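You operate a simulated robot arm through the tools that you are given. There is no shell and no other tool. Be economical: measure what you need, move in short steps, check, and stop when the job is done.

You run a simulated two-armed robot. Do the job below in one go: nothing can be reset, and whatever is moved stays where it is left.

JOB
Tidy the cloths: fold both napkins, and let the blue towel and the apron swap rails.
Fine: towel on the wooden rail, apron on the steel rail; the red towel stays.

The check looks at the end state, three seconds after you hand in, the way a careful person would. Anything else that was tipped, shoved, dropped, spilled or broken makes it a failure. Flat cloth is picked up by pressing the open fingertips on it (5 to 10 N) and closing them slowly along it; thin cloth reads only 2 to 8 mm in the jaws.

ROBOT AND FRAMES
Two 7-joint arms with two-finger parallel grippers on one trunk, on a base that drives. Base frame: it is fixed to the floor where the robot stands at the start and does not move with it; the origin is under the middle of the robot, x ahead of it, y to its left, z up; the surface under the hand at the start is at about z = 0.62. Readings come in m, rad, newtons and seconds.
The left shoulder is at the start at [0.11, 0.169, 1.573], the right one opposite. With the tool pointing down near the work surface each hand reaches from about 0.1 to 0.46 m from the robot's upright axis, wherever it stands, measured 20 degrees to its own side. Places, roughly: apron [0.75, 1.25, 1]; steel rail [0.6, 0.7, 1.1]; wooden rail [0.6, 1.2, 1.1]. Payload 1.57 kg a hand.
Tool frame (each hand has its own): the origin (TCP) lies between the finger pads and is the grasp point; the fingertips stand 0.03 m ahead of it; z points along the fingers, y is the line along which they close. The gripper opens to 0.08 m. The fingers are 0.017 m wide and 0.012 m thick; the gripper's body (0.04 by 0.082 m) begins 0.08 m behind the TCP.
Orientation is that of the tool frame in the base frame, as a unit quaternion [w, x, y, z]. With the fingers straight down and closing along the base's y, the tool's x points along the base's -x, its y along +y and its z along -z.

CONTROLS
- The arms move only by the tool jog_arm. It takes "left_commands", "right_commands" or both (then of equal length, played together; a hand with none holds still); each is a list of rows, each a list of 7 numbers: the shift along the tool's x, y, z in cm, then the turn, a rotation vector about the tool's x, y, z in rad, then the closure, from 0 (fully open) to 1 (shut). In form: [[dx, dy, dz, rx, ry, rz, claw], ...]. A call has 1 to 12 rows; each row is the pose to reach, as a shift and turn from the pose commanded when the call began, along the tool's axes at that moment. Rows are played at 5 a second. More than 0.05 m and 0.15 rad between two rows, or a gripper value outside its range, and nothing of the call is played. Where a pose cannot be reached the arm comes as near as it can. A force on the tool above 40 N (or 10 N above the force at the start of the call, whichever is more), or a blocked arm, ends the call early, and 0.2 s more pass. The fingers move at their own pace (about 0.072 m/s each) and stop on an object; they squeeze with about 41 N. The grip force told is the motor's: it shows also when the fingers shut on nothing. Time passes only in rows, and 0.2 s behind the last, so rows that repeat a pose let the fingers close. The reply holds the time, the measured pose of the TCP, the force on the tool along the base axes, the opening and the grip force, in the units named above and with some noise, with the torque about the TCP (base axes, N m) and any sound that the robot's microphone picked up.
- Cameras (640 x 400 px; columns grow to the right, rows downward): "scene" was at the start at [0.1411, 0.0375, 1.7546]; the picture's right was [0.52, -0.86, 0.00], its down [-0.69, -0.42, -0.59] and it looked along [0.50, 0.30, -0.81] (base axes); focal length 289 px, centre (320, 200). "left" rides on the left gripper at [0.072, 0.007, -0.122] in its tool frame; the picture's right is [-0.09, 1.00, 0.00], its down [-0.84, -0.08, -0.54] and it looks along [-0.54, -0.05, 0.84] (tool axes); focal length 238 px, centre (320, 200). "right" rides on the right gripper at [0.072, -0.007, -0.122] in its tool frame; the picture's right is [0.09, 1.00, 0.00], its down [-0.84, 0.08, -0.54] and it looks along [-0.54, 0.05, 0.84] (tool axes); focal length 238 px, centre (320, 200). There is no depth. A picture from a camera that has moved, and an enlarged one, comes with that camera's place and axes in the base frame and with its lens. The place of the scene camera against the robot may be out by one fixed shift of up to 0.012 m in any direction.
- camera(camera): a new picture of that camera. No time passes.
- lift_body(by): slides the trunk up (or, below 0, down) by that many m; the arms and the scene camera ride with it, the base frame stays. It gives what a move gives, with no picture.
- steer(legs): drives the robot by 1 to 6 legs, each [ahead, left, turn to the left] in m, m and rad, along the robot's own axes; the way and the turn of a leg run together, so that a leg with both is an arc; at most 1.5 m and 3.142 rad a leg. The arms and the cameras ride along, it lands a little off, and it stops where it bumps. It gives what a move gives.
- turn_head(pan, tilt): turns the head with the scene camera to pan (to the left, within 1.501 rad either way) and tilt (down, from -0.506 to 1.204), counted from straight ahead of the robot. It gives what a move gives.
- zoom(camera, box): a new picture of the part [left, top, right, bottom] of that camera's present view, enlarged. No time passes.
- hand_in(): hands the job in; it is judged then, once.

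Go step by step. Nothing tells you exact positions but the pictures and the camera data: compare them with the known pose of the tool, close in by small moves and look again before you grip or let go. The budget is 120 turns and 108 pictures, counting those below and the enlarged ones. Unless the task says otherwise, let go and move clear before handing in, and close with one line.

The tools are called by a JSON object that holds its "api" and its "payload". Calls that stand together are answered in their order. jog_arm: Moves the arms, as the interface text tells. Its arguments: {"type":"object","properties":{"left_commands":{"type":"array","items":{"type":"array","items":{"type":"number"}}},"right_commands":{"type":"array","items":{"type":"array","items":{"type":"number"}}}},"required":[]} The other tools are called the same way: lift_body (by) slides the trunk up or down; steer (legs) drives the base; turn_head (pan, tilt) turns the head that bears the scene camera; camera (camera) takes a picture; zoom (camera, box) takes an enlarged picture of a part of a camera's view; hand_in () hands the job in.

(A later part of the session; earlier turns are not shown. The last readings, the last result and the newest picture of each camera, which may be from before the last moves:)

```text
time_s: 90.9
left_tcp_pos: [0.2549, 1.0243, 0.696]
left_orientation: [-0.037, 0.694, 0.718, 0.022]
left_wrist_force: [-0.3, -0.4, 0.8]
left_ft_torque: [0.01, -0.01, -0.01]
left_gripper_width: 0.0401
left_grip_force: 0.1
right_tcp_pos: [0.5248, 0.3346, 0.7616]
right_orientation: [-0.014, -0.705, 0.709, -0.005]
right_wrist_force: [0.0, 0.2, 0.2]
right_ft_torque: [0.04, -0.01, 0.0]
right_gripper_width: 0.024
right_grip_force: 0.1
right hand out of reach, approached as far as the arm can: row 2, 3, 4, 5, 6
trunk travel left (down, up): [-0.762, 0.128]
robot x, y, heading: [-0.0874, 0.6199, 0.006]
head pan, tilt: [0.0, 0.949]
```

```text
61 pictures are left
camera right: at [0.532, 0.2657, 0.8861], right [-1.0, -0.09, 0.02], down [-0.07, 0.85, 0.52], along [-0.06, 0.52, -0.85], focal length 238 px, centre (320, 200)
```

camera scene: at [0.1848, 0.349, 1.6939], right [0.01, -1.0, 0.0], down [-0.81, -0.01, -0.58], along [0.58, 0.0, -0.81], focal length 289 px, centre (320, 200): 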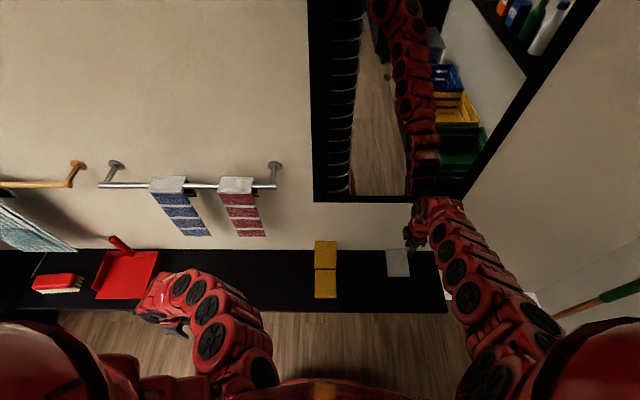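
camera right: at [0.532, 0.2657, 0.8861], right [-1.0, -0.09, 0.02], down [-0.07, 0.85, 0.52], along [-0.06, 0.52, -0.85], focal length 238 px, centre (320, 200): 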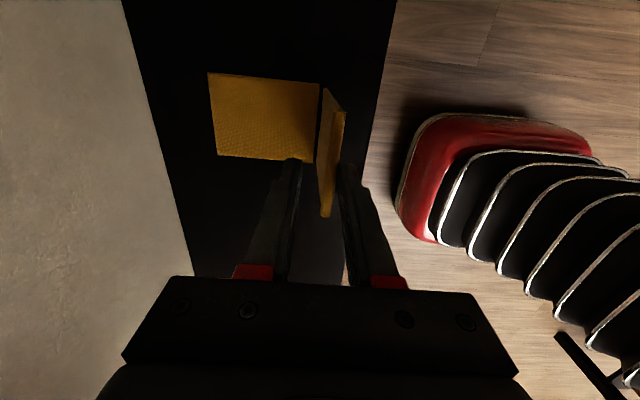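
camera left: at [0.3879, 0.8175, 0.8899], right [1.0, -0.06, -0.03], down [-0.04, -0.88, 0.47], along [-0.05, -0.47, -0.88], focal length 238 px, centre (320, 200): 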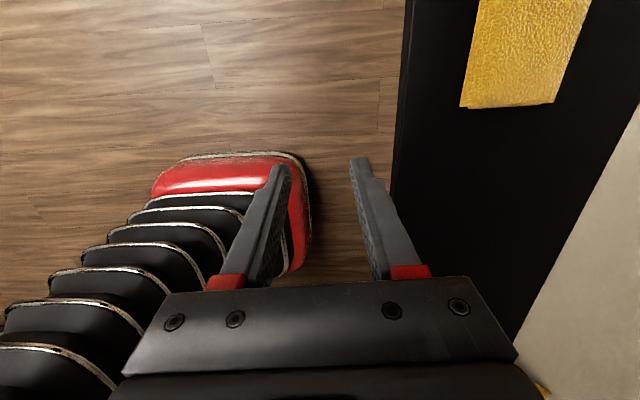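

{"api": "lift_body", "payload": {"by": -0.022}}

{"api": "steer", "payload": {"legs": [[0.075, 0, 0]]}}

{"api": "camera", "payload": {"camera": "right"}}

```text
time_s: 91.6
left_tcp_pos: [0.2542, 1.025, 0.6744]
left_orientation: [-0.037, 0.694, 0.718, 0.023]
left_wrist_force: [-0.5, -0.8, 0.2]
left_ft_torque: [-0.02, 0.03, 0.01]
left_gripper_width: 0.0398
left_grip_force: 0.0
right_tcp_pos: [0.524, 0.3351, 0.7397]
right_orientation: [-0.014, -0.706, 0.708, -0.005]
right_wrist_force: [-0.1, 0.7, -0.1]
right_ft_torque: [0.02, -0.03, -0.04]
right_gripper_width: 0.024
right_grip_force: 0.1
trunk travel left (down, up): [-0.74, 0.15]
robot x, y, heading: [-0.0922, 0.6175, 0.01]
head pan, tilt: [0.0, 0.949]
```

```text
time_s: 92.7
left_tcp_pos: [0.3298, 1.0268, 0.6733]
left_orientation: [-0.037, 0.694, 0.719, 0.021]
left_wrist_force: [-0.3, -0.8, 0.3]
left_ft_torque: [0.0, 0.04, -0.01]
left_gripper_width: 0.0399
left_grip_force: 0.1
right_tcp_pos: [0.5997, 0.3352, 0.7401]
right_orientation: [-0.014, -0.705, 0.709, -0.005]
right_wrist_force: [-0.4, -0.9, -0.8]
right_ft_torque: [-0.01, 0.02, 0.01]
right_gripper_width: 0.024
right_grip_force: 0.0
trunk travel left (down, up): [-0.74, 0.15]
robot x, y, heading: [-0.0129, 0.6217, 0.013]
head pan, tilt: [0.0, 0.949]
```

```text
60 pictures are left
camera right: at [0.6072, 0.2665, 0.8638], right [-1.0, -0.09, 0.02], down [-0.07, 0.85, 0.52], along [-0.06, 0.52, -0.85], focal length 238 px, centre (320, 200)
```

right: 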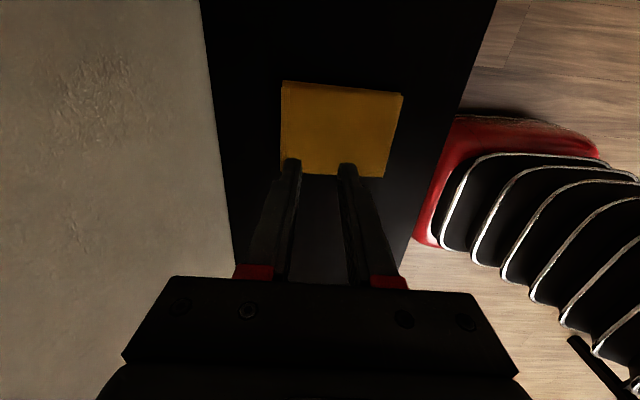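

Yellow is folded too. Now I'll back away, raise the trunk fully, tuck the right hand in and extend the left hand for the towels.

{"api": "lift_body", "payload": {"by": 0.145}}

{"api": "steer", "payload": {"legs": [[-0.25, 0, 0]]}}

{"api": "jog_arm", "payload": {"left_commands": [[0, 1, -3, 0, 0, 0, 0], [0, 2, -6, 0, 0, 0, 0], [0, 4, -9, 0, 0, 0, 0], [0, 6, -12, 0, 0, 0, 0], [0, 9, -15, 0, 0, 0, 0], [0, 12, -18, 0, 0, 0, 0], [0, 14, -22, 0, 0, 0, 0], [0, 16, -26, 0, 0, 0, 0], [0, 17, -30, 0, 0, 0, 0], [0, 17, -34, 0, 0, 0, 0], [0, 17, -38, 0, 0, 0, 0], [0, 17, -40, 0, 0, 0, 0]], "right_commands": [[0, 0, 1, 0, 0, 0, 1], [0, 1, 3, 0, 0, 0, 1], [0, 3, 5, 0, 0, 0, 1], [0, 6, 7, 0, 0, 0, 1], [0, 9, 8, 0, 0, 0, 1], [0, 12, 9, 0, 0, 0, 1], [0, 15, 10, 0, 0, 0, 1], [0, 18, 11, 0, 0, 0, 1], [0, 20, 12, 0, 0, 0, 1], [0, 20, 12, 0, 0, 0, 1], [0, 20, 12, 0, 0, 0, 1], [0, 20, 12, 0, 0, 0, 1]]}}

{"api": "turn_head", "payload": {"pan": 0.2, "tilt": 0.7}}

{"api": "camera", "payload": {"camera": "scene"}}

```text
time_s: 94.4
left_tcp_pos: [0.33, 1.0273, 0.8187]
left_orientation: [-0.037, 0.695, 0.718, 0.023]
left_wrist_force: [-0.9, 0.0, 0.6]
left_ft_torque: [0.01, 0.03, 0.0]
left_gripper_width: 0.0401
left_grip_force: 0.1
right_tcp_pos: [0.5992, 0.3352, 0.8842]
right_orientation: [-0.015, -0.705, 0.709, -0.005]
right_wrist_force: [0.2, 1.0, -0.1]
right_ft_torque: [0.01, 0.01, 0.01]
right_gripper_width: 0.0241
right_grip_force: 0.1
trunk travel left (down, up): [-0.885, 0.005]
robot x, y, heading: [-0.0133, 0.615, 0.011]
head pan, tilt: [0.0, 0.949]
```

```text
time_s: 96.2
left_tcp_pos: [0.0851, 1.0238, 0.8171]
left_orientation: [-0.037, 0.694, 0.719, 0.022]
left_wrist_force: [-0.3, -0.9, -0.7]
left_ft_torque: [0.02, 0.01, -0.03]
left_gripper_width: 0.0401
left_grip_force: 0.0
right_tcp_pos: [0.355, 0.3337, 0.8853]
right_orientation: [-0.015, -0.705, 0.709, -0.005]
right_wrist_force: [1.0, -0.3, 0.1]
right_ft_torque: [-0.01, -0.02, 0.01]
right_gripper_width: 0.024
right_grip_force: 0.0
trunk travel left (down, up): [-0.885, 0.005]
robot x, y, heading: [-0.2616, 0.6186, 0.011]
head pan, tilt: [0.0, 0.949]
```

```text
time_s: 98.8
left_tcp_pos: [0.3336, 1.0244, 1.1756]
left_orientation: [-0.036, 0.693, 0.72, 0.025]
left_wrist_force: [0.7, 0.5, -0.3]
left_ft_torque: [0.04, -0.01, 0.02]
left_gripper_width: 0.0802
left_grip_force: 0.1
left hand out of reach, approached as far as the arm can: row 1, 2, 3, 4, 5, 6, 7, 8, 9, 10, 11, 12
right_tcp_pos: [0.1516, 0.3302, 0.7706]
right_orientation: [-0.014, -0.705, 0.709, -0.006]
right_wrist_force: [-1.1, -0.5, -0.5]
right_ft_torque: [0.02, 0.02, 0.01]
right_gripper_width: 0.0003
right_grip_force: 21.5
right hand out of reach, approached as far as the arm can: row 1, 2
trunk travel left (down, up): [-0.885, 0.005]
robot x, y, heading: [-0.2626, 0.6186, 0.011]
head pan, tilt: [0.0, 0.949]
```

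```text
time_s: 99.5
left_tcp_pos: [0.3346, 1.0221, 1.1739]
left_orientation: [-0.036, 0.695, 0.718, 0.025]
left_wrist_force: [-1.2, 0.5, 0.4]
left_ft_torque: [0.02, 0.01, 0.0]
left_gripper_width: 0.0802
left_grip_force: 0.0
right_tcp_pos: [0.1508, 0.3303, 0.7694]
right_orientation: [-0.014, -0.706, 0.708, -0.005]
right_wrist_force: [0.0, 0.6, 0.0]
right_ft_torque: [-0.01, 0.02, -0.01]
right_gripper_width: 0.0002
right_grip_force: 21.1
trunk travel left (down, up): [-0.885, 0.005]
robot x, y, heading: [-0.26, 0.6167, 0.012]
head pan, tilt: [0.201, 0.7]
```

```text
59 pictures are left
camera scene: at [-0.0993, 0.6342, 1.7717], right [0.21, -0.98, 0.0], down [-0.63, -0.14, -0.76], along [0.75, 0.16, -0.64], focal length 289 px, centre (320, 200)
```

scene: 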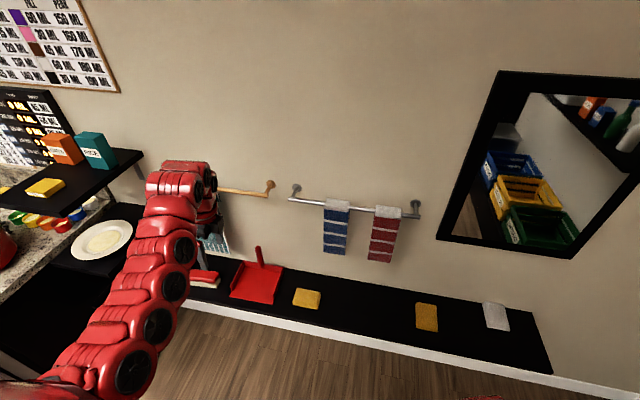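

Both napkins folded; left hand is free and extended. Moving so the left hand is just in front of the blue towel for a close look.

{"api": "steer", "payload": {"legs": [[0, -0.28, -0.012], [0.18, 0, 0]]}}

{"api": "camera", "payload": {"camera": "left"}}

{"api": "camera", "payload": {"camera": "scene"}}

```text
time_s: 102.6
left_tcp_pos: [0.5217, 0.7371, 1.1752]
left_orientation: [-0.035, 0.7, 0.713, 0.025]
left_wrist_force: [-0.5, 0.1, -0.6]
left_ft_torque: [-0.01, 0.03, 0.03]
left_gripper_width: 0.08
left_grip_force: 0.1
right_tcp_pos: [0.3292, 0.0478, 0.7706]
right_orientation: [-0.014, -0.7, 0.714, -0.006]
right_wrist_force: [0.0, 0.5, 0.4]
right_ft_torque: [0.01, 0.01, 0.01]
right_gripper_width: 0.0002
right_grip_force: 21.4
trunk travel left (down, up): [-0.885, 0.005]
robot x, y, heading: [-0.0781, 0.3407, -0.007]
head pan, tilt: [0.201, 0.7]
```

```text
58 pictures are left
camera left: at [0.5292, 0.8, 1.3045], right [1.0, -0.07, -0.02], down [-0.05, -0.88, 0.47], along [-0.05, -0.47, -0.88], focal length 238 px, centre (320, 200)
```

left: 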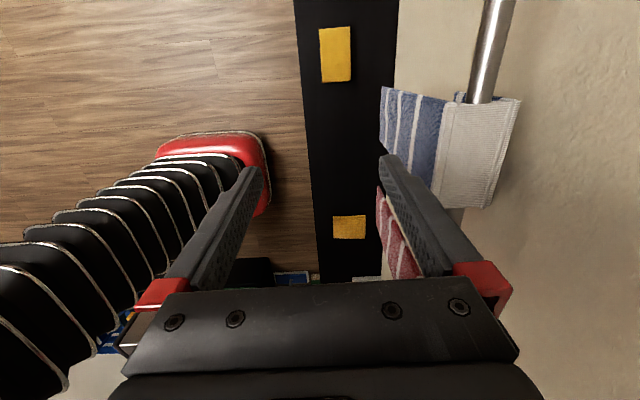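

```text
57 pictures are left
camera scene: at [0.0812, 0.3559, 1.7721], right [0.2, -0.98, 0.0], down [-0.63, -0.13, -0.77], along [0.75, 0.15, -0.64], focal length 289 px, centre (320, 200)
```

scene: 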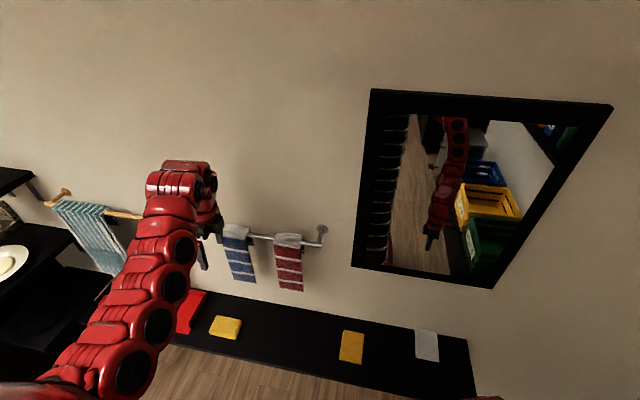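

{"api": "zoom", "payload": {"camera": "left", "box": [370, 60, 540, 230]}}

{"api": "zoom", "payload": {"camera": "scene", "box": [200, 200, 340, 300]}}

```text
2.35 times, centred on (455, 145) of left
camera zoom: at [0.5292, 0.8, 1.3045], right [1.0, -0.07, -0.02], down [-0.05, -0.88, 0.47], along [-0.05, -0.47, -0.88], focal length 561 px, centre (2, 329)
```

zoom: 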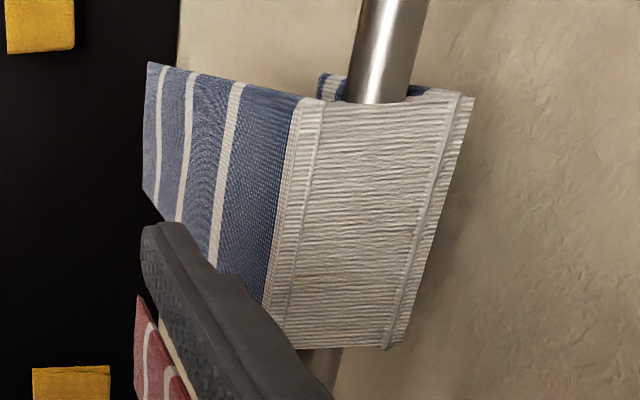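

```text
4.00 times, centred on (270, 250) of scene
camera zoom: at [0.0812, 0.3559, 1.7721], right [0.2, -0.98, 0.0], down [-0.63, -0.13, -0.77], along [0.75, 0.15, -0.64], focal length 1156 px, centre (520, 0)
```

zoom: 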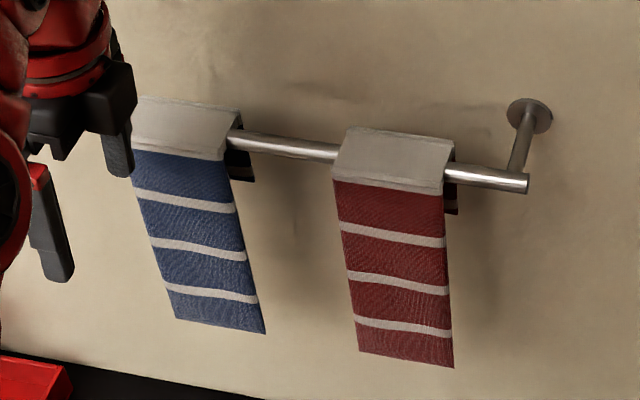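

The towel's cap lies over the rail, about 4.5 cm deep (x≈0.62–0.66) and 8.7 cm wide (y≈0.69–0.775), so the open jaws can straddle it. I'll raise, level the hand and drive over the rail.

{"api": "jog_arm", "payload": {"left_commands": [[0, 0, -2, 0, -0.04, 0, 0], [0, 0, -4, 0, -0.085, 0, 0], [0, 0, -5, 0, -0.085, 0, 0], [0, 0, -5, 0, -0.085, 0, 0]]}}

{"api": "steer", "payload": {"legs": [[0.11, 0, 0.005]]}}

{"api": "camera", "payload": {"camera": "left"}}

```text
time_s: 103.6
left_tcp_pos: [0.5103, 0.7416, 1.1709]
left_orientation: [-0.004, 0.7, 0.715, -0.002]
left_wrist_force: [0.5, 0.6, 0.6]
left_ft_torque: [-0.02, -0.01, -0.03]
left_gripper_width: 0.0799
left_grip_force: 0.0
left hand out of reach, approached as far as the arm can: row 1, 2, 3, 4
right_tcp_pos: [0.3293, 0.0476, 0.7709]
right_orientation: [-0.014, -0.7, 0.714, -0.005]
right_wrist_force: [-0.6, -0.5, -0.4]
right_ft_torque: [-0.01, 0.02, 0.01]
right_gripper_width: 0.0
right_grip_force: 21.2
trunk travel left (down, up): [-0.885, 0.005]
robot x, y, heading: [-0.0746, 0.3365, -0.001]
head pan, tilt: [0.201, 0.7]
```

```text
time_s: 104.8
left_tcp_pos: [0.615, 0.7444, 1.172]
left_orientation: [-0.003, 0.698, 0.716, -0.002]
left_wrist_force: [-1.2, -0.4, 0.8]
left_ft_torque: [0.03, -0.01, 0.01]
left_gripper_width: 0.0798
left_grip_force: 0.0
right_tcp_pos: [0.4372, 0.0487, 0.7716]
right_orientation: [-0.013, -0.703, 0.712, -0.006]
right_wrist_force: [0.1, 0.5, -0.2]
right_ft_torque: [0.0, -0.02, 0.01]
right_gripper_width: 0.0
right_grip_force: 20.8
trunk travel left (down, up): [-0.885, 0.005]
robot x, y, heading: [0.031, 0.3364, 0.004]
head pan, tilt: [0.201, 0.7]
```

```text
54 pictures are left
camera left: at [0.6207, 0.817, 1.2957], right [1.0, -0.07, -0.01], down [-0.05, -0.84, 0.54], along [-0.04, -0.54, -0.84], focal length 238 px, centre (320, 200)
```

left: 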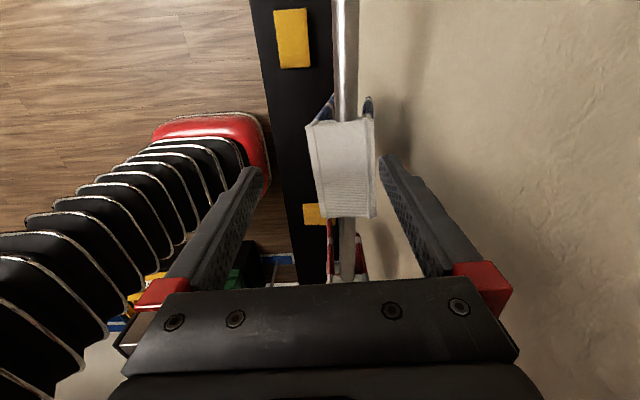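

The cap sits between the fingers (centre ≈[0.632, 0.741]). Shifting 1.8 cm forward, then lowering 3.4 cm to straddle its edges.

{"api": "steer", "payload": {"legs": [[0.018, 0, -0.004]]}}

{"api": "lift_body", "payload": {"by": -0.034}}

{"api": "camera", "payload": {"camera": "left"}}

{"api": "zoom", "payload": {"camera": "scene", "box": [160, 180, 320, 280]}}

```text
time_s: 105.6
left_tcp_pos: [0.6332, 0.7434, 1.1712]
left_orientation: [-0.003, 0.699, 0.715, -0.003]
left_wrist_force: [-0.5, -0.7, 0.7]
left_ft_torque: [-0.01, -0.02, -0.03]
left_gripper_width: 0.08
left_grip_force: 0.0
right_tcp_pos: [0.4539, 0.0484, 0.7709]
right_orientation: [-0.015, -0.701, 0.713, -0.006]
right_wrist_force: [0.1, 0.8, 0.5]
right_ft_torque: [0.02, -0.02, 0.01]
right_gripper_width: 0.0004
right_grip_force: 21.5
trunk travel left (down, up): [-0.885, 0.005]
robot x, y, heading: [0.0477, 0.3391, 0.002]
head pan, tilt: [0.201, 0.7]
```

```text
time_s: 106.3
left_tcp_pos: [0.6375, 0.7439, 1.1361]
left_orientation: [-0.005, 0.699, 0.715, -0.004]
left_wrist_force: [-0.1, -0.2, 0.6]
left_ft_torque: [0.0, 0.02, 0.01]
left_gripper_width: 0.0801
left_grip_force: 0.1
right_tcp_pos: [0.4556, 0.0482, 0.7369]
right_orientation: [-0.016, -0.701, 0.713, -0.004]
right_wrist_force: [-0.2, 0.0, -0.1]
right_ft_torque: [-0.01, -0.02, 0.0]
right_gripper_width: 0.0
right_grip_force: 21.0
trunk travel left (down, up): [-0.851, 0.039]
robot x, y, heading: [0.0484, 0.341, 0.002]
head pan, tilt: [0.201, 0.7]
```

```text
53 pictures are left
camera left: at [0.6436, 0.8157, 1.2597], right [1.0, -0.07, -0.01], down [-0.05, -0.84, 0.54], along [-0.05, -0.54, -0.84], focal length 238 px, centre (320, 200)
```

left: 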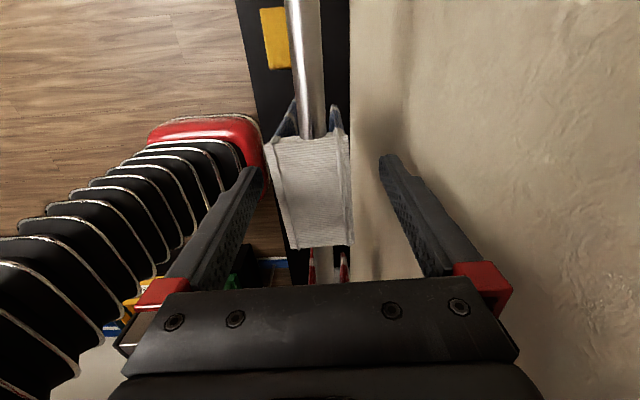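

```text
4.00 times, centred on (240, 230) of scene
camera zoom: at [0.2103, 0.3557, 1.7377], right [0.2, -0.98, 0.0], down [-0.63, -0.13, -0.76], along [0.75, 0.15, -0.64], focal length 1156 px, centre (640, 80)
```

zoom: 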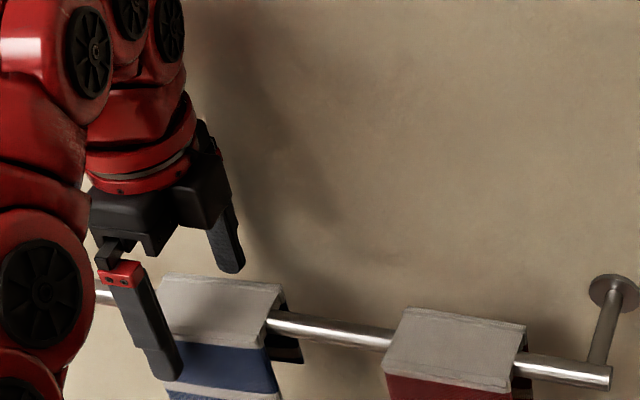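

Slight re-centre (−0.8 cm in x), then close slowly on the cap.

{"api": "jog_arm", "payload": {"left_commands": [[0, -0.4, 0, 0, 0, 0, 0], [0, -0.8, 0, 0, 0, 0, 0.1], [0, -0.8, 0, 0, 0, 0, 0.2], [0, -0.8, 0, 0, 0, 0, 0.3], [0, -0.8, 0, 0, 0, 0, 0.4], [0, -0.8, 0, 0, 0, 0, 0.5], [0, -0.8, 0, 0, 0, 0, 0.6], [0, -0.8, 0, 0, 0, 0, 0.6]]}}

{"api": "camera", "payload": {"camera": "left"}}

```text
time_s: 108.2
left_tcp_pos: [0.6344, 0.7457, 1.1367]
left_orientation: [-0.005, 0.698, 0.716, -0.002]
left_wrist_force: [5.9, 3.3, 12.0]
left_ft_torque: [-0.19, -0.05, 0.12]
left_gripper_width: 0.0473
left_grip_force: 41.1
left hand out of reach, approached as far as the arm can: row 1, 2, 3, 4, 5, 6, 7, 8
right_tcp_pos: [0.456, 0.0484, 0.736]
right_orientation: [-0.015, -0.701, 0.713, -0.005]
right_wrist_force: [-0.1, -0.1, -0.7]
right_ft_torque: [0.05, 0.0, 0.01]
right_gripper_width: 0.0
right_grip_force: 21.3
trunk travel left (down, up): [-0.851, 0.039]
robot x, y, heading: [0.0448, 0.3401, 0.004]
head pan, tilt: [0.201, 0.7]
```

```text
51 pictures are left
camera left: at [0.6405, 0.8182, 1.2609], right [1.0, -0.07, -0.01], down [-0.05, -0.84, 0.54], along [-0.04, -0.54, -0.84], focal length 238 px, centre (320, 200)
```

left: 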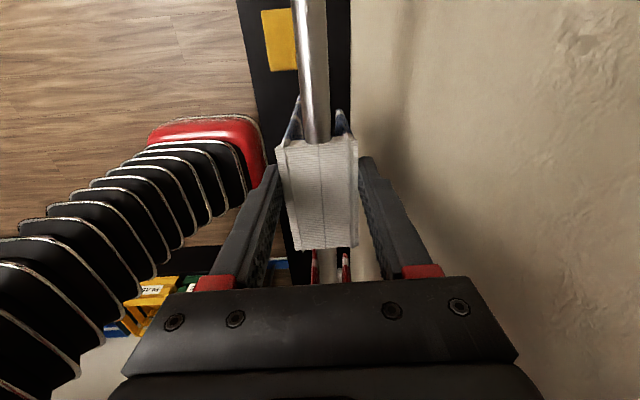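

The cap is a firm grip (47 mm), but I need ~9 cm of lift and the arm/trunk allows only ~4 here. I'll release, back up, and find a posture with more height.

{"api": "jog_arm", "payload": {"left_commands": [[0, 0, 0, 0, 0, 0, 0.4], [0, 0, 0, 0, 0, 0, 0.2], [0, 0, 0, 0, 0, 0, 0], [0, 0, 0, 0, 0, 0, 0]]}}

{"api": "lift_body", "payload": {"by": 0.039}}

{"api": "steer", "payload": {"legs": [[-0.2, 0, 0]]}}

{"api": "jog_arm", "payload": {"left_commands": [[0, 3, -2, 0, 0, 0, 0], [0, 6, -5, 0, 0, 0, 0], [0, 9, -8, 0, 0, 0, 0], [-2, 12, -11, 0, 0, 0, 0], [-4, 12, -14, 0, 0, 0, 0], [-6, 12, -16, 0, 0, 0, 0], [-8, 12, -16, 0, 0, 0, 0], [-10, 12, -16, 0, 0, 0, 0], [-10, 12, -16, 0, 0, 0, 0]]}}

```text
time_s: 109.2
left_tcp_pos: [0.6332, 0.746, 1.1365]
left_orientation: [-0.004, 0.698, 0.716, -0.003]
left_wrist_force: [1.1, 0.2, -0.3]
left_ft_torque: [0.03, -0.02, 0.0]
left_gripper_width: 0.0798
left_grip_force: 0.0
right_tcp_pos: [0.4561, 0.0483, 0.7373]
right_orientation: [-0.015, -0.701, 0.713, -0.005]
right_wrist_force: [0.6, -0.5, 0.2]
right_ft_torque: [0.01, 0.01, -0.01]
right_gripper_width: 0.0002
right_grip_force: 21.4
trunk travel left (down, up): [-0.851, 0.039]
robot x, y, heading: [0.047, 0.3374, 0.005]
head pan, tilt: [0.201, 0.7]
```

```text
time_s: 110.0
left_tcp_pos: [0.6336, 0.746, 1.1756]
left_orientation: [-0.005, 0.698, 0.716, -0.003]
left_wrist_force: [-0.3, -0.5, 0.5]
left_ft_torque: [0.0, 0.01, -0.02]
left_gripper_width: 0.0801
left_grip_force: 0.2
right_tcp_pos: [0.4558, 0.0482, 0.775]
right_orientation: [-0.014, -0.701, 0.713, -0.004]
right_wrist_force: [-0.8, -0.4, 0.2]
right_ft_torque: [0.02, 0.0, -0.01]
right_gripper_width: 0.0001
right_grip_force: 21.6
trunk travel left (down, up): [-0.89, 0.0]
robot x, y, heading: [0.045, 0.3392, 0.002]
head pan, tilt: [0.201, 0.7]
```

```text
time_s: 111.6
left_tcp_pos: [0.4312, 0.7437, 1.173]
left_orientation: [-0.005, 0.699, 0.715, -0.004]
left_wrist_force: [0.4, 0.7, 0.1]
left_ft_torque: [0.02, -0.01, -0.01]
left_gripper_width: 0.0798
left_grip_force: 0.0
right_tcp_pos: [0.2523, 0.0474, 0.7752]
right_orientation: [-0.016, -0.7, 0.714, -0.004]
right_wrist_force: [0.2, -0.4, 0.6]
right_ft_torque: [0.01, 0.01, 0.03]
right_gripper_width: 0.0
right_grip_force: 21.3
trunk travel left (down, up): [-0.89, 0.0]
robot x, y, heading: [-0.1532, 0.3405, -0.005]
head pan, tilt: [0.201, 0.7]
```

```text
time_s: 113.6
left_tcp_pos: [0.4937, 0.6648, 1.1623]
left_orientation: [-0.003, 0.699, 0.715, -0.002]
left_wrist_force: [-0.2, 0.6, -0.2]
left_ft_torque: [-0.01, -0.03, -0.05]
left_gripper_width: 0.0801
left_grip_force: 0.2
left hand out of reach, approached as far as the arm can: row 1, 2, 3, 4, 5, 6, 7, 8, 9
right_tcp_pos: [0.2512, 0.0478, 0.7764]
right_orientation: [-0.015, -0.7, 0.714, -0.005]
right_wrist_force: [0.0, -0.1, 0.4]
right_ft_torque: [0.01, -0.01, -0.01]
right_gripper_width: 0.0
right_grip_force: 21.7
trunk travel left (down, up): [-0.89, 0.0]
robot x, y, heading: [-0.1506, 0.342, -0.003]
head pan, tilt: [0.201, 0.7]
```

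The height limit follows the arm's fold; I'll back off and try extending the left arm further out and then up.

{"api": "steer", "payload": {"legs": [[-0.3, 0, 0]]}}

{"api": "jog_arm", "payload": {"left_commands": [[0, 4, 0, 0, 0, 0, 0], [0, 8, 0, 0, 0, 0, 0], [0, 12, 0, 0, 0, 0, 0], [0, 15, -2, 0, 0, 0, 0], [0, 17, -5, 0, 0, 0, 0], [0, 17, -8, 0, 0, 0, 0], [0, 17, -11, 0, 0, 0, 0], [0, 17, -14, 0, 0, 0, 0], [0, 17, -16, 0, 0, 0, 0], [0, 17, -16, 0, 0, 0, 0]]}}

{"api": "camera", "payload": {"camera": "scene"}}

```text
time_s: 115.6
left_tcp_pos: [0.2026, 0.6624, 1.1608]
left_orientation: [-0.004, 0.701, 0.713, -0.002]
left_wrist_force: [0.1, 0.2, 0.5]
left_ft_torque: [0.03, 0.01, 0.03]
left_gripper_width: 0.0798
left_grip_force: 0.0
right_tcp_pos: [-0.0425, 0.048, 0.7749]
right_orientation: [-0.015, -0.699, 0.715, -0.004]
right_wrist_force: [0.2, 0.2, -0.1]
right_ft_torque: [0.01, 0.0, -0.01]
right_gripper_width: 0.0001
right_grip_force: 21.8
trunk travel left (down, up): [-0.89, 0.0]
robot x, y, heading: [-0.4502, 0.3384, -0.005]
head pan, tilt: [0.201, 0.7]
```

```text
time_s: 117.8
left_tcp_pos: [0.217, 0.6393, 1.161]
left_orientation: [-0.007, 0.701, 0.713, 0.008]
left_wrist_force: [-0.2, -0.5, 0.2]
left_ft_torque: [0.0, -0.01, 0.04]
left_gripper_width: 0.0801
left_grip_force: 0.0
left hand out of reach, approached as far as the arm can: row 1, 2, 3, 4, 5, 6, 7, 8, 9, 10
right_tcp_pos: [-0.043, 0.0466, 0.775]
right_orientation: [-0.015, -0.699, 0.715, -0.004]
right_wrist_force: [-0.3, -0.1, -0.2]
right_ft_torque: [0.05, 0.01, 0.02]
right_gripper_width: 0.0
right_grip_force: 21.4
trunk travel left (down, up): [-0.89, 0.0]
robot x, y, heading: [-0.45, 0.3422, -0.007]
head pan, tilt: [0.201, 0.7]
```

```text
50 pictures are left
camera scene: at [-0.2875, 0.3564, 1.7767], right [0.19, -0.98, 0.0], down [-0.63, -0.12, -0.76], along [0.75, 0.15, -0.64], focal length 289 px, centre (320, 200)
```

scene: 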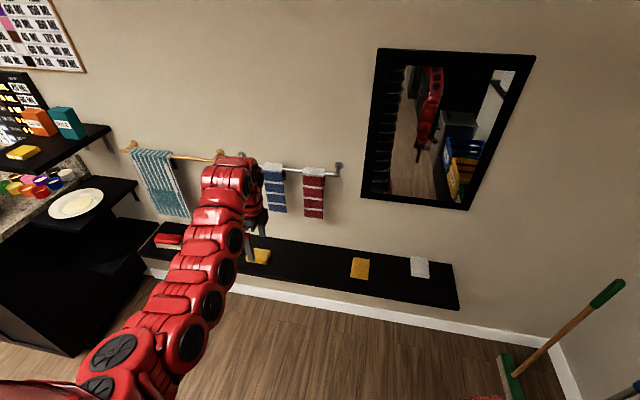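

The arm is near-straight with wrist-bend limited. I'll test how much higher it can go with the hand pitched forward.

{"api": "jog_arm", "payload": {"left_commands": [[0, 0, 0, -0.12, 0, 0, 0], [0, 0, -1, -0.24, 0, 0, 0], [0, 0, -2, -0.36, 0, 0, 0], [0, 0, -4, -0.48, 0, 0, 0], [0, 0, -6, -0.6, 0, 0, 0], [0, 0, -9, -0.72, 0, 0, 0], [0, 0, -12, -0.84, 0, 0, 0], [0, 0, -16, -0.96, 0, 0, 0], [0, 0, -20, -1.1, 0, 0, 0], [0, 0, -24, -1.2, 0, 0, 0], [0, 0, -28, -1.3, 0, 0, 0], [0, 0, -32, -1.4, 0, 0, 0]]}}

{"api": "jog_arm", "payload": {"left_commands": [[0, 3, 0, 0, 0, 0, 0], [0, 7, 0, 0, 0, 0, 0], [0, 11, 0, 0, 0, 0, 0], [0, 15, 0, 0, 0, 0, 0], [0, 19, 0, 0, 0, 0, 0], [0, 22, 0, 0, 0, 0, 0]]}}

{"api": "camera", "payload": {"camera": "scene"}}

```text
time_s: 120.4
left_tcp_pos: [0.3532, 0.7043, 1.3766]
left_orientation: [0.425, 0.546, 0.566, 0.449]
left_wrist_force: [0.9, 0.2, 0.3]
left_ft_torque: [0.01, 0.0, -0.01]
left_gripper_width: 0.0798
left_grip_force: 0.0
left hand out of reach, approached as far as the arm can: row 3, 4, 5, 6, 7, 8, 9, 10, 11, 12
right_tcp_pos: [-0.043, 0.0484, 0.7755]
right_orientation: [-0.015, -0.699, 0.715, -0.005]
right_wrist_force: [-0.4, 0.5, -0.6]
right_ft_torque: [0.01, -0.02, 0.02]
right_gripper_width: 0.0
right_grip_force: 21.2
trunk travel left (down, up): [-0.89, 0.0]
robot x, y, heading: [-0.4487, 0.3392, -0.006]
head pan, tilt: [0.201, 0.7]
```

```text
time_s: 121.8
left_tcp_pos: [0.3514, 0.6715, 1.5164]
left_orientation: [0.423, 0.546, 0.566, 0.451]
left_wrist_force: [0.7, 0.6, -0.2]
left_ft_torque: [-0.03, -0.02, -0.01]
left_gripper_width: 0.08
left_grip_force: 0.0
left hand out of reach, approached as far as the arm can: row 2, 3, 4, 5, 6
right_tcp_pos: [-0.0427, 0.0464, 0.7761]
right_orientation: [-0.015, -0.699, 0.715, -0.005]
right_wrist_force: [0.0, 1.1, 0.2]
right_ft_torque: [-0.01, 0.0, -0.01]
right_gripper_width: 0.0
right_grip_force: 21.4
trunk travel left (down, up): [-0.89, 0.0]
robot x, y, heading: [-0.4498, 0.3436, -0.007]
head pan, tilt: [0.201, 0.7]
```

```text
49 pictures are left
camera scene: at [-0.2873, 0.3568, 1.7767], right [0.19, -0.98, 0.0], down [-0.63, -0.12, -0.76], along [0.75, 0.15, -0.64], focal length 289 px, centre (320, 200)
```

scene: 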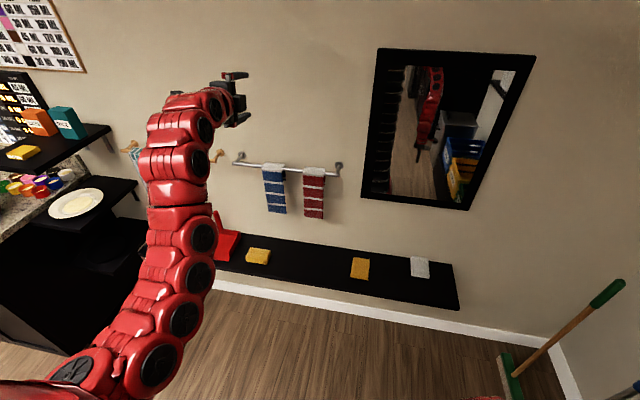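

Now high with fingers forward; pitch the hand down from there to see whether the elbow comes up.

{"api": "jog_arm", "payload": {"left_commands": [[0, 0, -2, 0.14, 0, 0, 0], [0, 0, -4, 0.28, 0, 0, 0], [0, 0, -6, 0.42, 0, 0, 0], [0, -1, -8, 0.56, 0, 0, 0], [0, -2, -10, 0.7, 0, 0, 0], [0, -4, -12, 0.84, 0, 0, 0], [0, -6, -12, 0.98, 0, 0, 0], [0, -8, -12, 1.12, 0, 0, 0], [0, -10, -12, 1.24, 0, 0, 0], [0, -12, -12, 1.33, 0, 0, 0], [0, -12, -12, 1.33, 0, 0, 0]]}}

{"api": "camera", "payload": {"camera": "scene"}}

```text
time_s: 124.2
left_tcp_pos: [0.1948, 0.6792, 1.1928]
left_orientation: [0.018, 0.692, 0.721, 0.03]
left_wrist_force: [0.0, -0.4, 0.3]
left_ft_torque: [0.01, 0.02, -0.03]
left_gripper_width: 0.08
left_grip_force: 0.0
left hand out of reach, approached as far as the arm can: row 1, 2, 3, 4, 5, 6, 7, 8, 9, 10, 11
right_tcp_pos: [-0.0441, 0.0478, 0.7752]
right_orientation: [-0.014, -0.699, 0.715, -0.005]
right_wrist_force: [-0.4, -0.1, -0.4]
right_ft_torque: [0.01, -0.02, -0.02]
right_gripper_width: 0.0
right_grip_force: 21.4
trunk travel left (down, up): [-0.89, 0.0]
robot x, y, heading: [-0.4495, 0.339, -0.01]
head pan, tilt: [0.201, 0.7]
```

```text
48 pictures are left
camera scene: at [-0.2893, 0.355, 1.777], right [0.19, -0.98, 0.0], down [-0.63, -0.12, -0.77], along [0.75, 0.15, -0.64], focal length 289 px, centre (320, 200)
```

scene: 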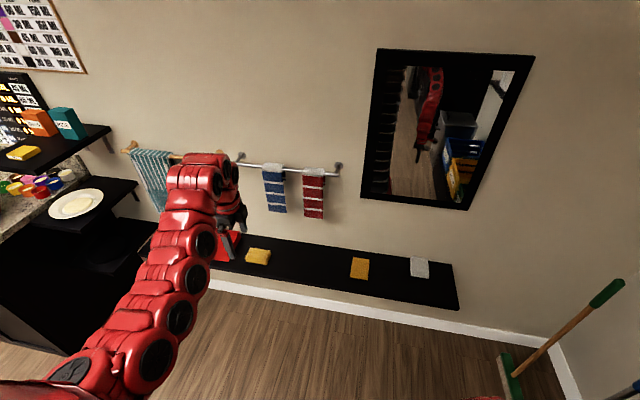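

Tool-down tops out around z 1.18. Better idea: grip with the cap deeper between the fingers (TCP ~5 cm below the cap), which gives ~11 cm of lift. Level the hand and return over the towel.

{"api": "jog_arm", "payload": {"left_commands": [[0, 0, 0, 0.03, 0, 0.02, 0], [0, 0, 0, 0.065, 0, 0.041, 0], [0, 0, 0, 0.065, 0, 0.041, 0]]}}

{"api": "steer", "payload": {"legs": [[0, 0.06, 0.01], [0.42, 0, 0]]}}

{"api": "camera", "payload": {"camera": "left"}}

```text
time_s: 125.0
left_tcp_pos: [0.1985, 0.6838, 1.1655]
left_orientation: [-0.004, 0.708, 0.707, 0.007]
left_wrist_force: [0.1, -0.6, -0.2]
left_ft_torque: [-0.03, 0.0, 0.01]
left_gripper_width: 0.0797
left_grip_force: 0.0
left hand out of reach, approached as far as the arm can: row 1, 2, 3
right_tcp_pos: [-0.0433, 0.047, 0.7758]
right_orientation: [-0.014, -0.699, 0.715, -0.005]
right_wrist_force: [0.1, 0.1, 0.7]
right_ft_torque: [-0.01, -0.02, 0.02]
right_gripper_width: 0.0
right_grip_force: 21.2
trunk travel left (down, up): [-0.89, 0.0]
robot x, y, heading: [-0.4481, 0.3425, -0.007]
head pan, tilt: [0.201, 0.7]
```

```text
time_s: 128.3
left_tcp_pos: [0.6061, 0.7556, 1.169]
left_orientation: [-0.003, 0.701, 0.713, 0.011]
left_wrist_force: [-2.1, 1.0, 4.1]
left_ft_torque: [-0.01, -0.08, -0.03]
left_gripper_width: 0.078
left_grip_force: 0.1
right_tcp_pos: [0.3727, 0.117, 0.7743]
right_orientation: [-0.015, -0.705, 0.709, -0.003]
right_wrist_force: [0.0, -0.3, 0.1]
right_ft_torque: [0.05, 0.04, -0.02]
right_gripper_width: 0.0002
right_grip_force: 21.5
trunk travel left (down, up): [-0.89, 0.0]
robot x, y, heading: [-0.0363, 0.4032, 0.013]
head pan, tilt: [0.201, 0.7]
stopped in leg 2: the force on the tool passed its limit at 57 N (the readings are from after the stop); the commanded pose is now the measured one
```

```text
47 pictures are left
camera left: at [0.6116, 0.8259, 1.2938], right [1.0, -0.08, 0.01], down [-0.07, -0.85, 0.52], along [-0.03, -0.52, -0.85], focal length 238 px, centre (320, 200)
```

left: 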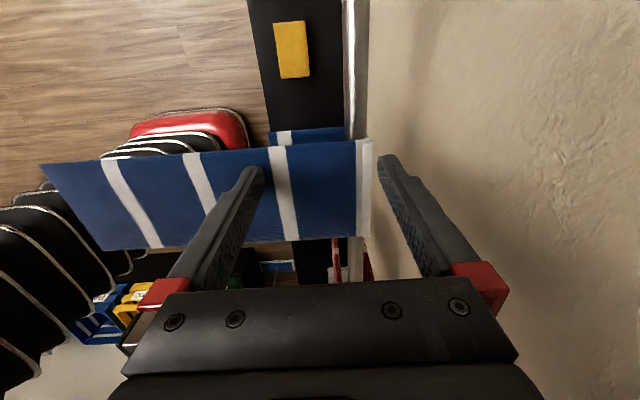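

I bumped the towel on approach (57 N). Checking its state.

{"api": "zoom", "payload": {"camera": "scene", "box": [140, 180, 340, 310]}}

{"api": "zoom", "payload": {"camera": "left", "box": [230, 100, 450, 290]}}

```text
3.08 times, centred on (240, 245) of scene
camera zoom: at [0.1239, 0.4208, 1.7766], right [0.21, -0.98, 0.0], down [-0.63, -0.13, -0.76], along [0.75, 0.16, -0.64], focal length 889 px, centre (566, 62)
```

zoom: 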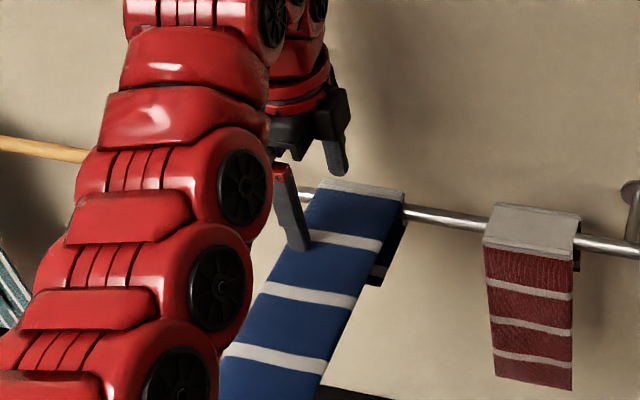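

```text
2.11 times, centred on (340, 195) of left
camera zoom: at [0.6116, 0.8259, 1.2938], right [1.0, -0.08, 0.01], down [-0.07, -0.85, 0.52], along [-0.03, -0.52, -0.85], focal length 502 px, centre (278, 210)
```

zoom: 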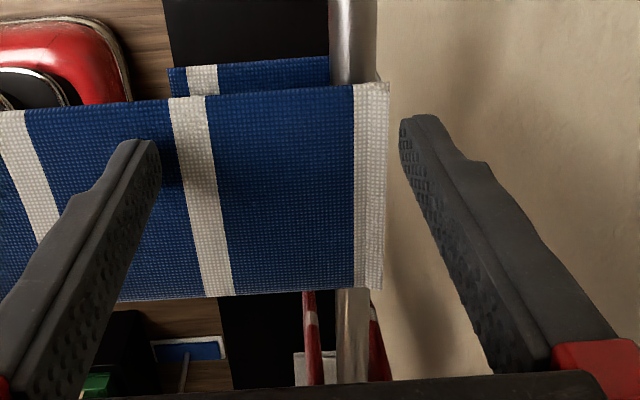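

The towel is a stiff U that got rotated about the rail by my front fingertip (cap top is ~1.14). Backing off so it can swing back.

{"api": "steer", "payload": {"legs": [[-0.12, 0, 0]]}}

{"api": "zoom", "payload": {"camera": "scene", "box": [180, 180, 380, 310]}}

{"api": "camera", "payload": {"camera": "left"}}

```text
time_s: 129.2
left_tcp_pos: [0.5834, 0.755, 1.1736]
left_orientation: [0.004, 0.702, 0.711, 0.02]
left_wrist_force: [0.0, 0.2, -0.2]
left_ft_torque: [-0.02, -0.01, 0.02]
left_gripper_width: 0.0801
left_grip_force: 0.1
right_tcp_pos: [0.3425, 0.1174, 0.7745]
right_orientation: [-0.015, -0.705, 0.709, -0.003]
right_wrist_force: [-0.3, 0.6, 0.5]
right_ft_torque: [0.01, -0.01, -0.01]
right_gripper_width: 0.0004
right_grip_force: 21.4
trunk travel left (down, up): [-0.89, 0.0]
robot x, y, heading: [-0.0692, 0.4012, 0.014]
head pan, tilt: [0.201, 0.7]
stopped in leg 1: the force on the tool passed its limit at 47 N (the readings are from after the stop); the commanded pose is now the measured one
```

```text
3.08 times, centred on (280, 245) of scene
camera zoom: at [0.0956, 0.4202, 1.7764], right [0.21, -0.98, 0.0], down [-0.63, -0.13, -0.76], along [0.75, 0.16, -0.65], focal length 889 px, centre (443, 62)
```

zoom: 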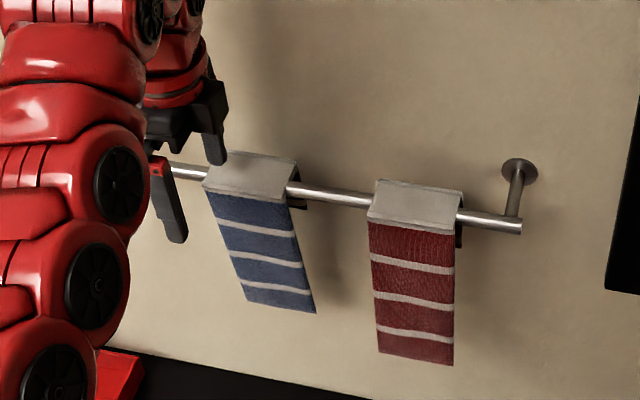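

```text
43 pictures are left
camera left: at [0.5862, 0.8245, 1.2992], right [1.0, -0.08, 0.03], down [-0.08, -0.85, 0.52], along [-0.01, -0.52, -0.85], focal length 238 px, centre (320, 200)
```

left: 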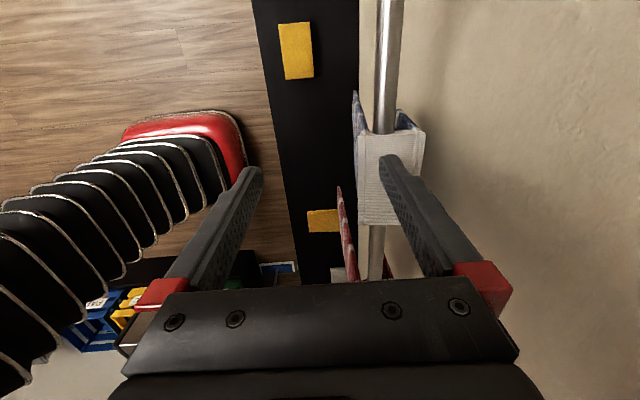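

It swung back properly. I'll gain a little height with a slight forward pitch, then move 5 cm over the cap.

{"api": "jog_arm", "payload": {"left_commands": [[0, 0, -1, -0.06, 0, 0, 0], [0, 0, -2, -0.12, 0, 0, 0], [0, 0, -2, -0.12, 0, 0, 0]]}}

{"api": "steer", "payload": {"legs": [[0.045, 0, 0]]}}

{"api": "camera", "payload": {"camera": "left"}}

```text
time_s: 130.0
left_tcp_pos: [0.5799, 0.7557, 1.1951]
left_orientation: [0.046, 0.7, 0.71, 0.064]
left_wrist_force: [-0.7, -1.1, -0.8]
left_ft_torque: [-0.01, -0.03, -0.04]
left_gripper_width: 0.0803
left_grip_force: 0.1
right_tcp_pos: [0.3428, 0.116, 0.7764]
right_orientation: [-0.014, -0.705, 0.709, -0.004]
right_wrist_force: [-0.6, 0.1, 0.0]
right_ft_torque: [-0.01, -0.03, 0.02]
right_gripper_width: 0.0
right_grip_force: 21.4
trunk travel left (down, up): [-0.89, 0.0]
robot x, y, heading: [-0.07, 0.4034, 0.004]
head pan, tilt: [0.201, 0.7]
```

```text
time_s: 130.9
left_tcp_pos: [0.619, 0.7552, 1.1974]
left_orientation: [0.047, 0.699, 0.71, 0.066]
left_wrist_force: [-0.2, -0.3, -0.6]
left_ft_torque: [0.01, -0.05, 0.01]
left_gripper_width: 0.08
left_grip_force: 0.2
right_tcp_pos: [0.3822, 0.1189, 0.7773]
right_orientation: [-0.013, -0.705, 0.709, -0.005]
right_wrist_force: [0.1, 1.0, -0.4]
right_ft_torque: [-0.01, -0.07, 0.04]
right_gripper_width: 0.0001
right_grip_force: 21.6
trunk travel left (down, up): [-0.89, 0.0]
robot x, y, heading: [-0.0235, 0.4032, 0.012]
head pan, tilt: [0.201, 0.7]
```

```text
42 pictures are left
camera left: at [0.6059, 0.8256, 1.3226], right [0.98, -0.08, 0.16], down [-0.15, -0.85, 0.5], along [0.09, -0.52, -0.85], focal length 238 px, centre (320, 200)
```

left: 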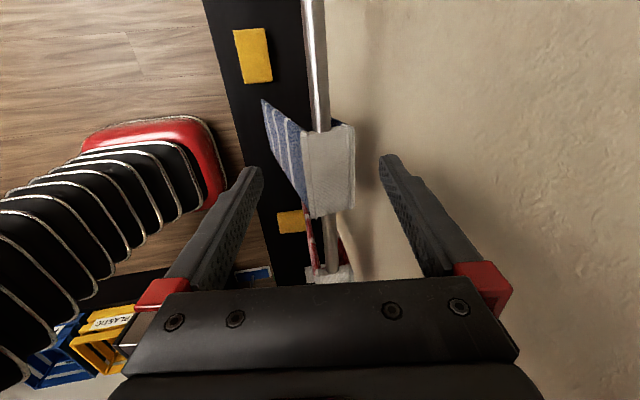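

Centred with the cap between the jaws, at a useful slight pitch. Drive 1.8 cm more and lower 10.5 cm by trunk around the cap.

{"api": "steer", "payload": {"legs": [[0.018, 0, 0]]}}

{"api": "lift_body", "payload": {"by": -0.05}}

{"api": "camera", "payload": {"camera": "left"}}

```text
time_s: 131.7
left_tcp_pos: [0.6406, 0.757, 1.1962]
left_orientation: [0.046, 0.7, 0.709, 0.064]
left_wrist_force: [-0.4, -0.2, 1.3]
left_ft_torque: [-0.02, 0.0, -0.01]
left_gripper_width: 0.0801
left_grip_force: 0.1
right_tcp_pos: [0.4026, 0.1181, 0.7753]
right_orientation: [-0.013, -0.706, 0.709, -0.004]
right_wrist_force: [-0.1, -0.3, 0.5]
right_ft_torque: [0.03, -0.02, 0.01]
right_gripper_width: 0.0
right_grip_force: 21.4
trunk travel left (down, up): [-0.89, 0.0]
robot x, y, heading: [-0.0061, 0.4013, 0.011]
head pan, tilt: [0.201, 0.7]
```

```text
time_s: 132.6
left_tcp_pos: [0.6433, 0.7572, 1.1444]
left_orientation: [0.045, 0.7, 0.71, 0.064]
left_wrist_force: [0.5, 0.7, -0.2]
left_ft_torque: [-0.01, -0.01, -0.02]
left_gripper_width: 0.0803
left_grip_force: 0.1
right_tcp_pos: [0.4057, 0.1177, 0.7246]
right_orientation: [-0.015, -0.706, 0.708, -0.004]
right_wrist_force: [-1.1, -0.2, 0.6]
right_ft_torque: [-0.04, 0.04, 0.0]
right_gripper_width: 0.0
right_grip_force: 21.9
trunk travel left (down, up): [-0.84, 0.05]
robot x, y, heading: [-0.0068, 0.4067, 0.015]
head pan, tilt: [0.201, 0.7]
```

```text
41 pictures are left
camera left: at [0.6294, 0.8262, 1.2697], right [0.99, -0.08, 0.15], down [-0.15, -0.85, 0.5], along [0.09, -0.52, -0.85], focal length 238 px, centre (320, 200)
```

left: 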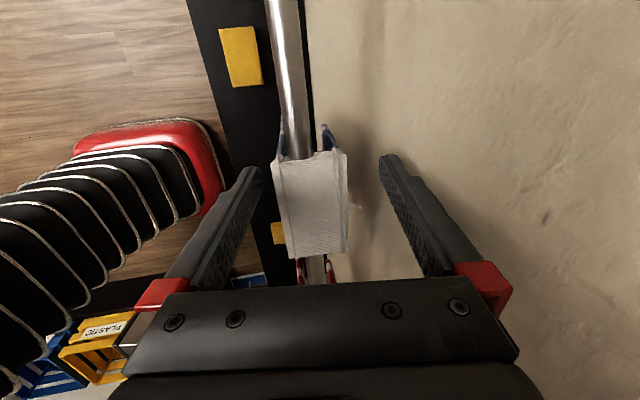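

Clear on both sides. Lower 5 cm more and close.

{"api": "lift_body", "payload": {"by": -0.052}}

{"api": "jog_arm", "payload": {"left_commands": [[0, 0, 0, 0, 0, 0, 0.1], [0, 0, 0, 0, 0, 0, 0.2], [0, 0, 0, 0, 0, 0, 0.3], [0, 0, 0, 0, 0, 0, 0.4], [0, 0, 0, 0, 0, 0, 0.5], [0, 0, 0, 0, 0, 0, 0.6], [0, 0, 0, 0, 0, 0, 0.7], [0, 0, 0, 0, 0, 0, 0.7]]}}

{"api": "camera", "payload": {"camera": "left"}}

```text
time_s: 133.5
left_tcp_pos: [0.6418, 0.7563, 1.0926]
left_orientation: [0.046, 0.7, 0.71, 0.065]
left_wrist_force: [0.0, 0.2, 0.2]
left_ft_torque: [0.02, -0.03, 0.04]
left_gripper_width: 0.0799
left_grip_force: 0.1
right_tcp_pos: [0.4046, 0.1195, 0.6721]
right_orientation: [-0.015, -0.706, 0.708, -0.004]
right_wrist_force: [0.4, 0.4, 0.6]
right_ft_torque: [-0.02, -0.02, 0.05]
right_gripper_width: 0.0
right_grip_force: 21.8
trunk travel left (down, up): [-0.788, 0.102]
robot x, y, heading: [-0.0051, 0.4044, 0.011]
head pan, tilt: [0.201, 0.7]
```

```text
time_s: 135.3
left_tcp_pos: [0.6423, 0.7561, 1.0921]
left_orientation: [0.045, 0.7, 0.71, 0.065]
left_wrist_force: [0.5, 0.3, 0.1]
left_ft_torque: [0.05, -0.02, -0.02]
left_gripper_width: 0.0478
left_grip_force: 40.7
right_tcp_pos: [0.4046, 0.1167, 0.6735]
right_orientation: [-0.015, -0.705, 0.709, -0.004]
right_wrist_force: [-0.3, -0.4, -0.3]
right_ft_torque: [-0.03, 0.01, 0.01]
right_gripper_width: 0.0
right_grip_force: 21.5
trunk travel left (down, up): [-0.788, 0.102]
robot x, y, heading: [-0.0014, 0.4072, 0.014]
head pan, tilt: [0.201, 0.7]
```

```text
40 pictures are left
camera left: at [0.6297, 0.8262, 1.2175], right [0.99, -0.08, 0.15], down [-0.15, -0.85, 0.5], along [0.09, -0.52, -0.85], focal length 238 px, centre (320, 200)
```

left: 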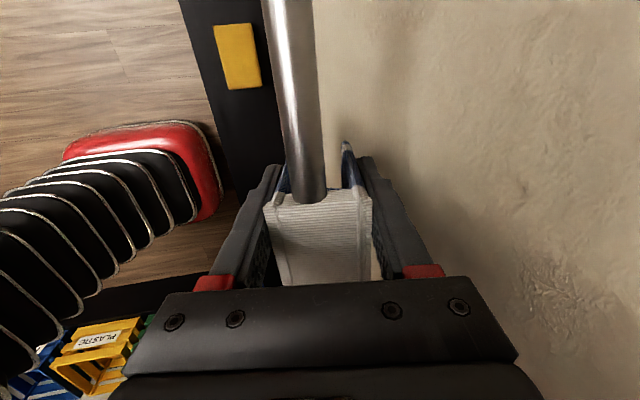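

Solid grip (47.8 mm). Lifting by trunk to the top.

{"api": "lift_body", "payload": {"by": 0.102}}

{"api": "camera", "payload": {"camera": "left"}}

{"api": "zoom", "payload": {"camera": "scene", "box": [140, 160, 340, 290]}}

```text
time_s: 136.2
left_tcp_pos: [0.6347, 0.7577, 1.156]
left_orientation: [0.041, 0.699, 0.712, 0.058]
left_wrist_force: [-17.5, 1.5, 4.1]
left_ft_torque: [-0.09, 0.7, -0.65]
left_gripper_width: 0.048
left_grip_force: 41.1
right_tcp_pos: [0.4025, 0.1199, 0.7393]
right_orientation: [-0.014, -0.706, 0.708, -0.004]
right_wrist_force: [0.2, -0.4, 0.4]
right_ft_torque: [0.0, 0.05, 0.01]
right_gripper_width: 0.0001
right_grip_force: 20.5
trunk travel left (down, up): [-0.852, 0.038]
robot x, y, heading: [-0.0061, 0.4044, 0.009]
head pan, tilt: [0.201, 0.7]
stopped: the force on the tool passed its limit at 43 N (the readings are from after the stop); the commanded pose is now the measured one
```

```text
39 pictures are left
camera left: at [0.624, 0.8282, 1.2804], right [0.99, -0.08, 0.14], down [-0.14, -0.85, 0.51], along [0.08, -0.52, -0.85], focal length 238 px, centre (320, 200)
```

left: 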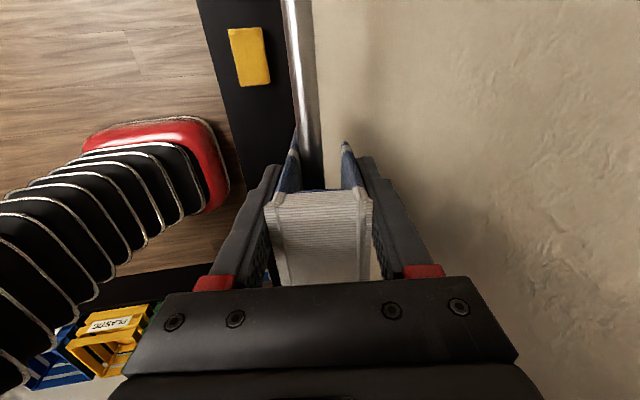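

```text
3.08 times, centred on (240, 225) of scene
camera zoom: at [0.1512, 0.4219, 1.7399], right [0.21, -0.98, 0.0], down [-0.63, -0.14, -0.77], along [0.75, 0.16, -0.64], focal length 889 px, centre (566, 123)
```

zoom: 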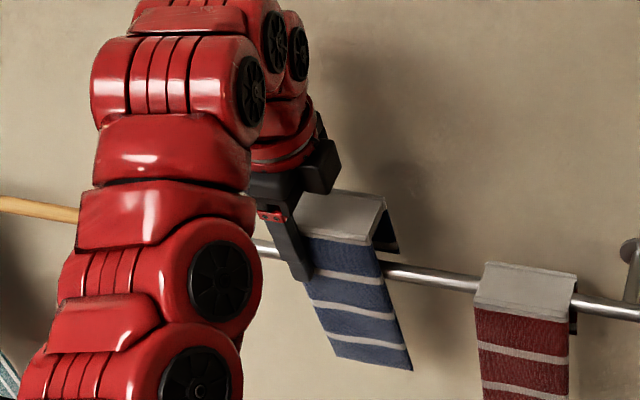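

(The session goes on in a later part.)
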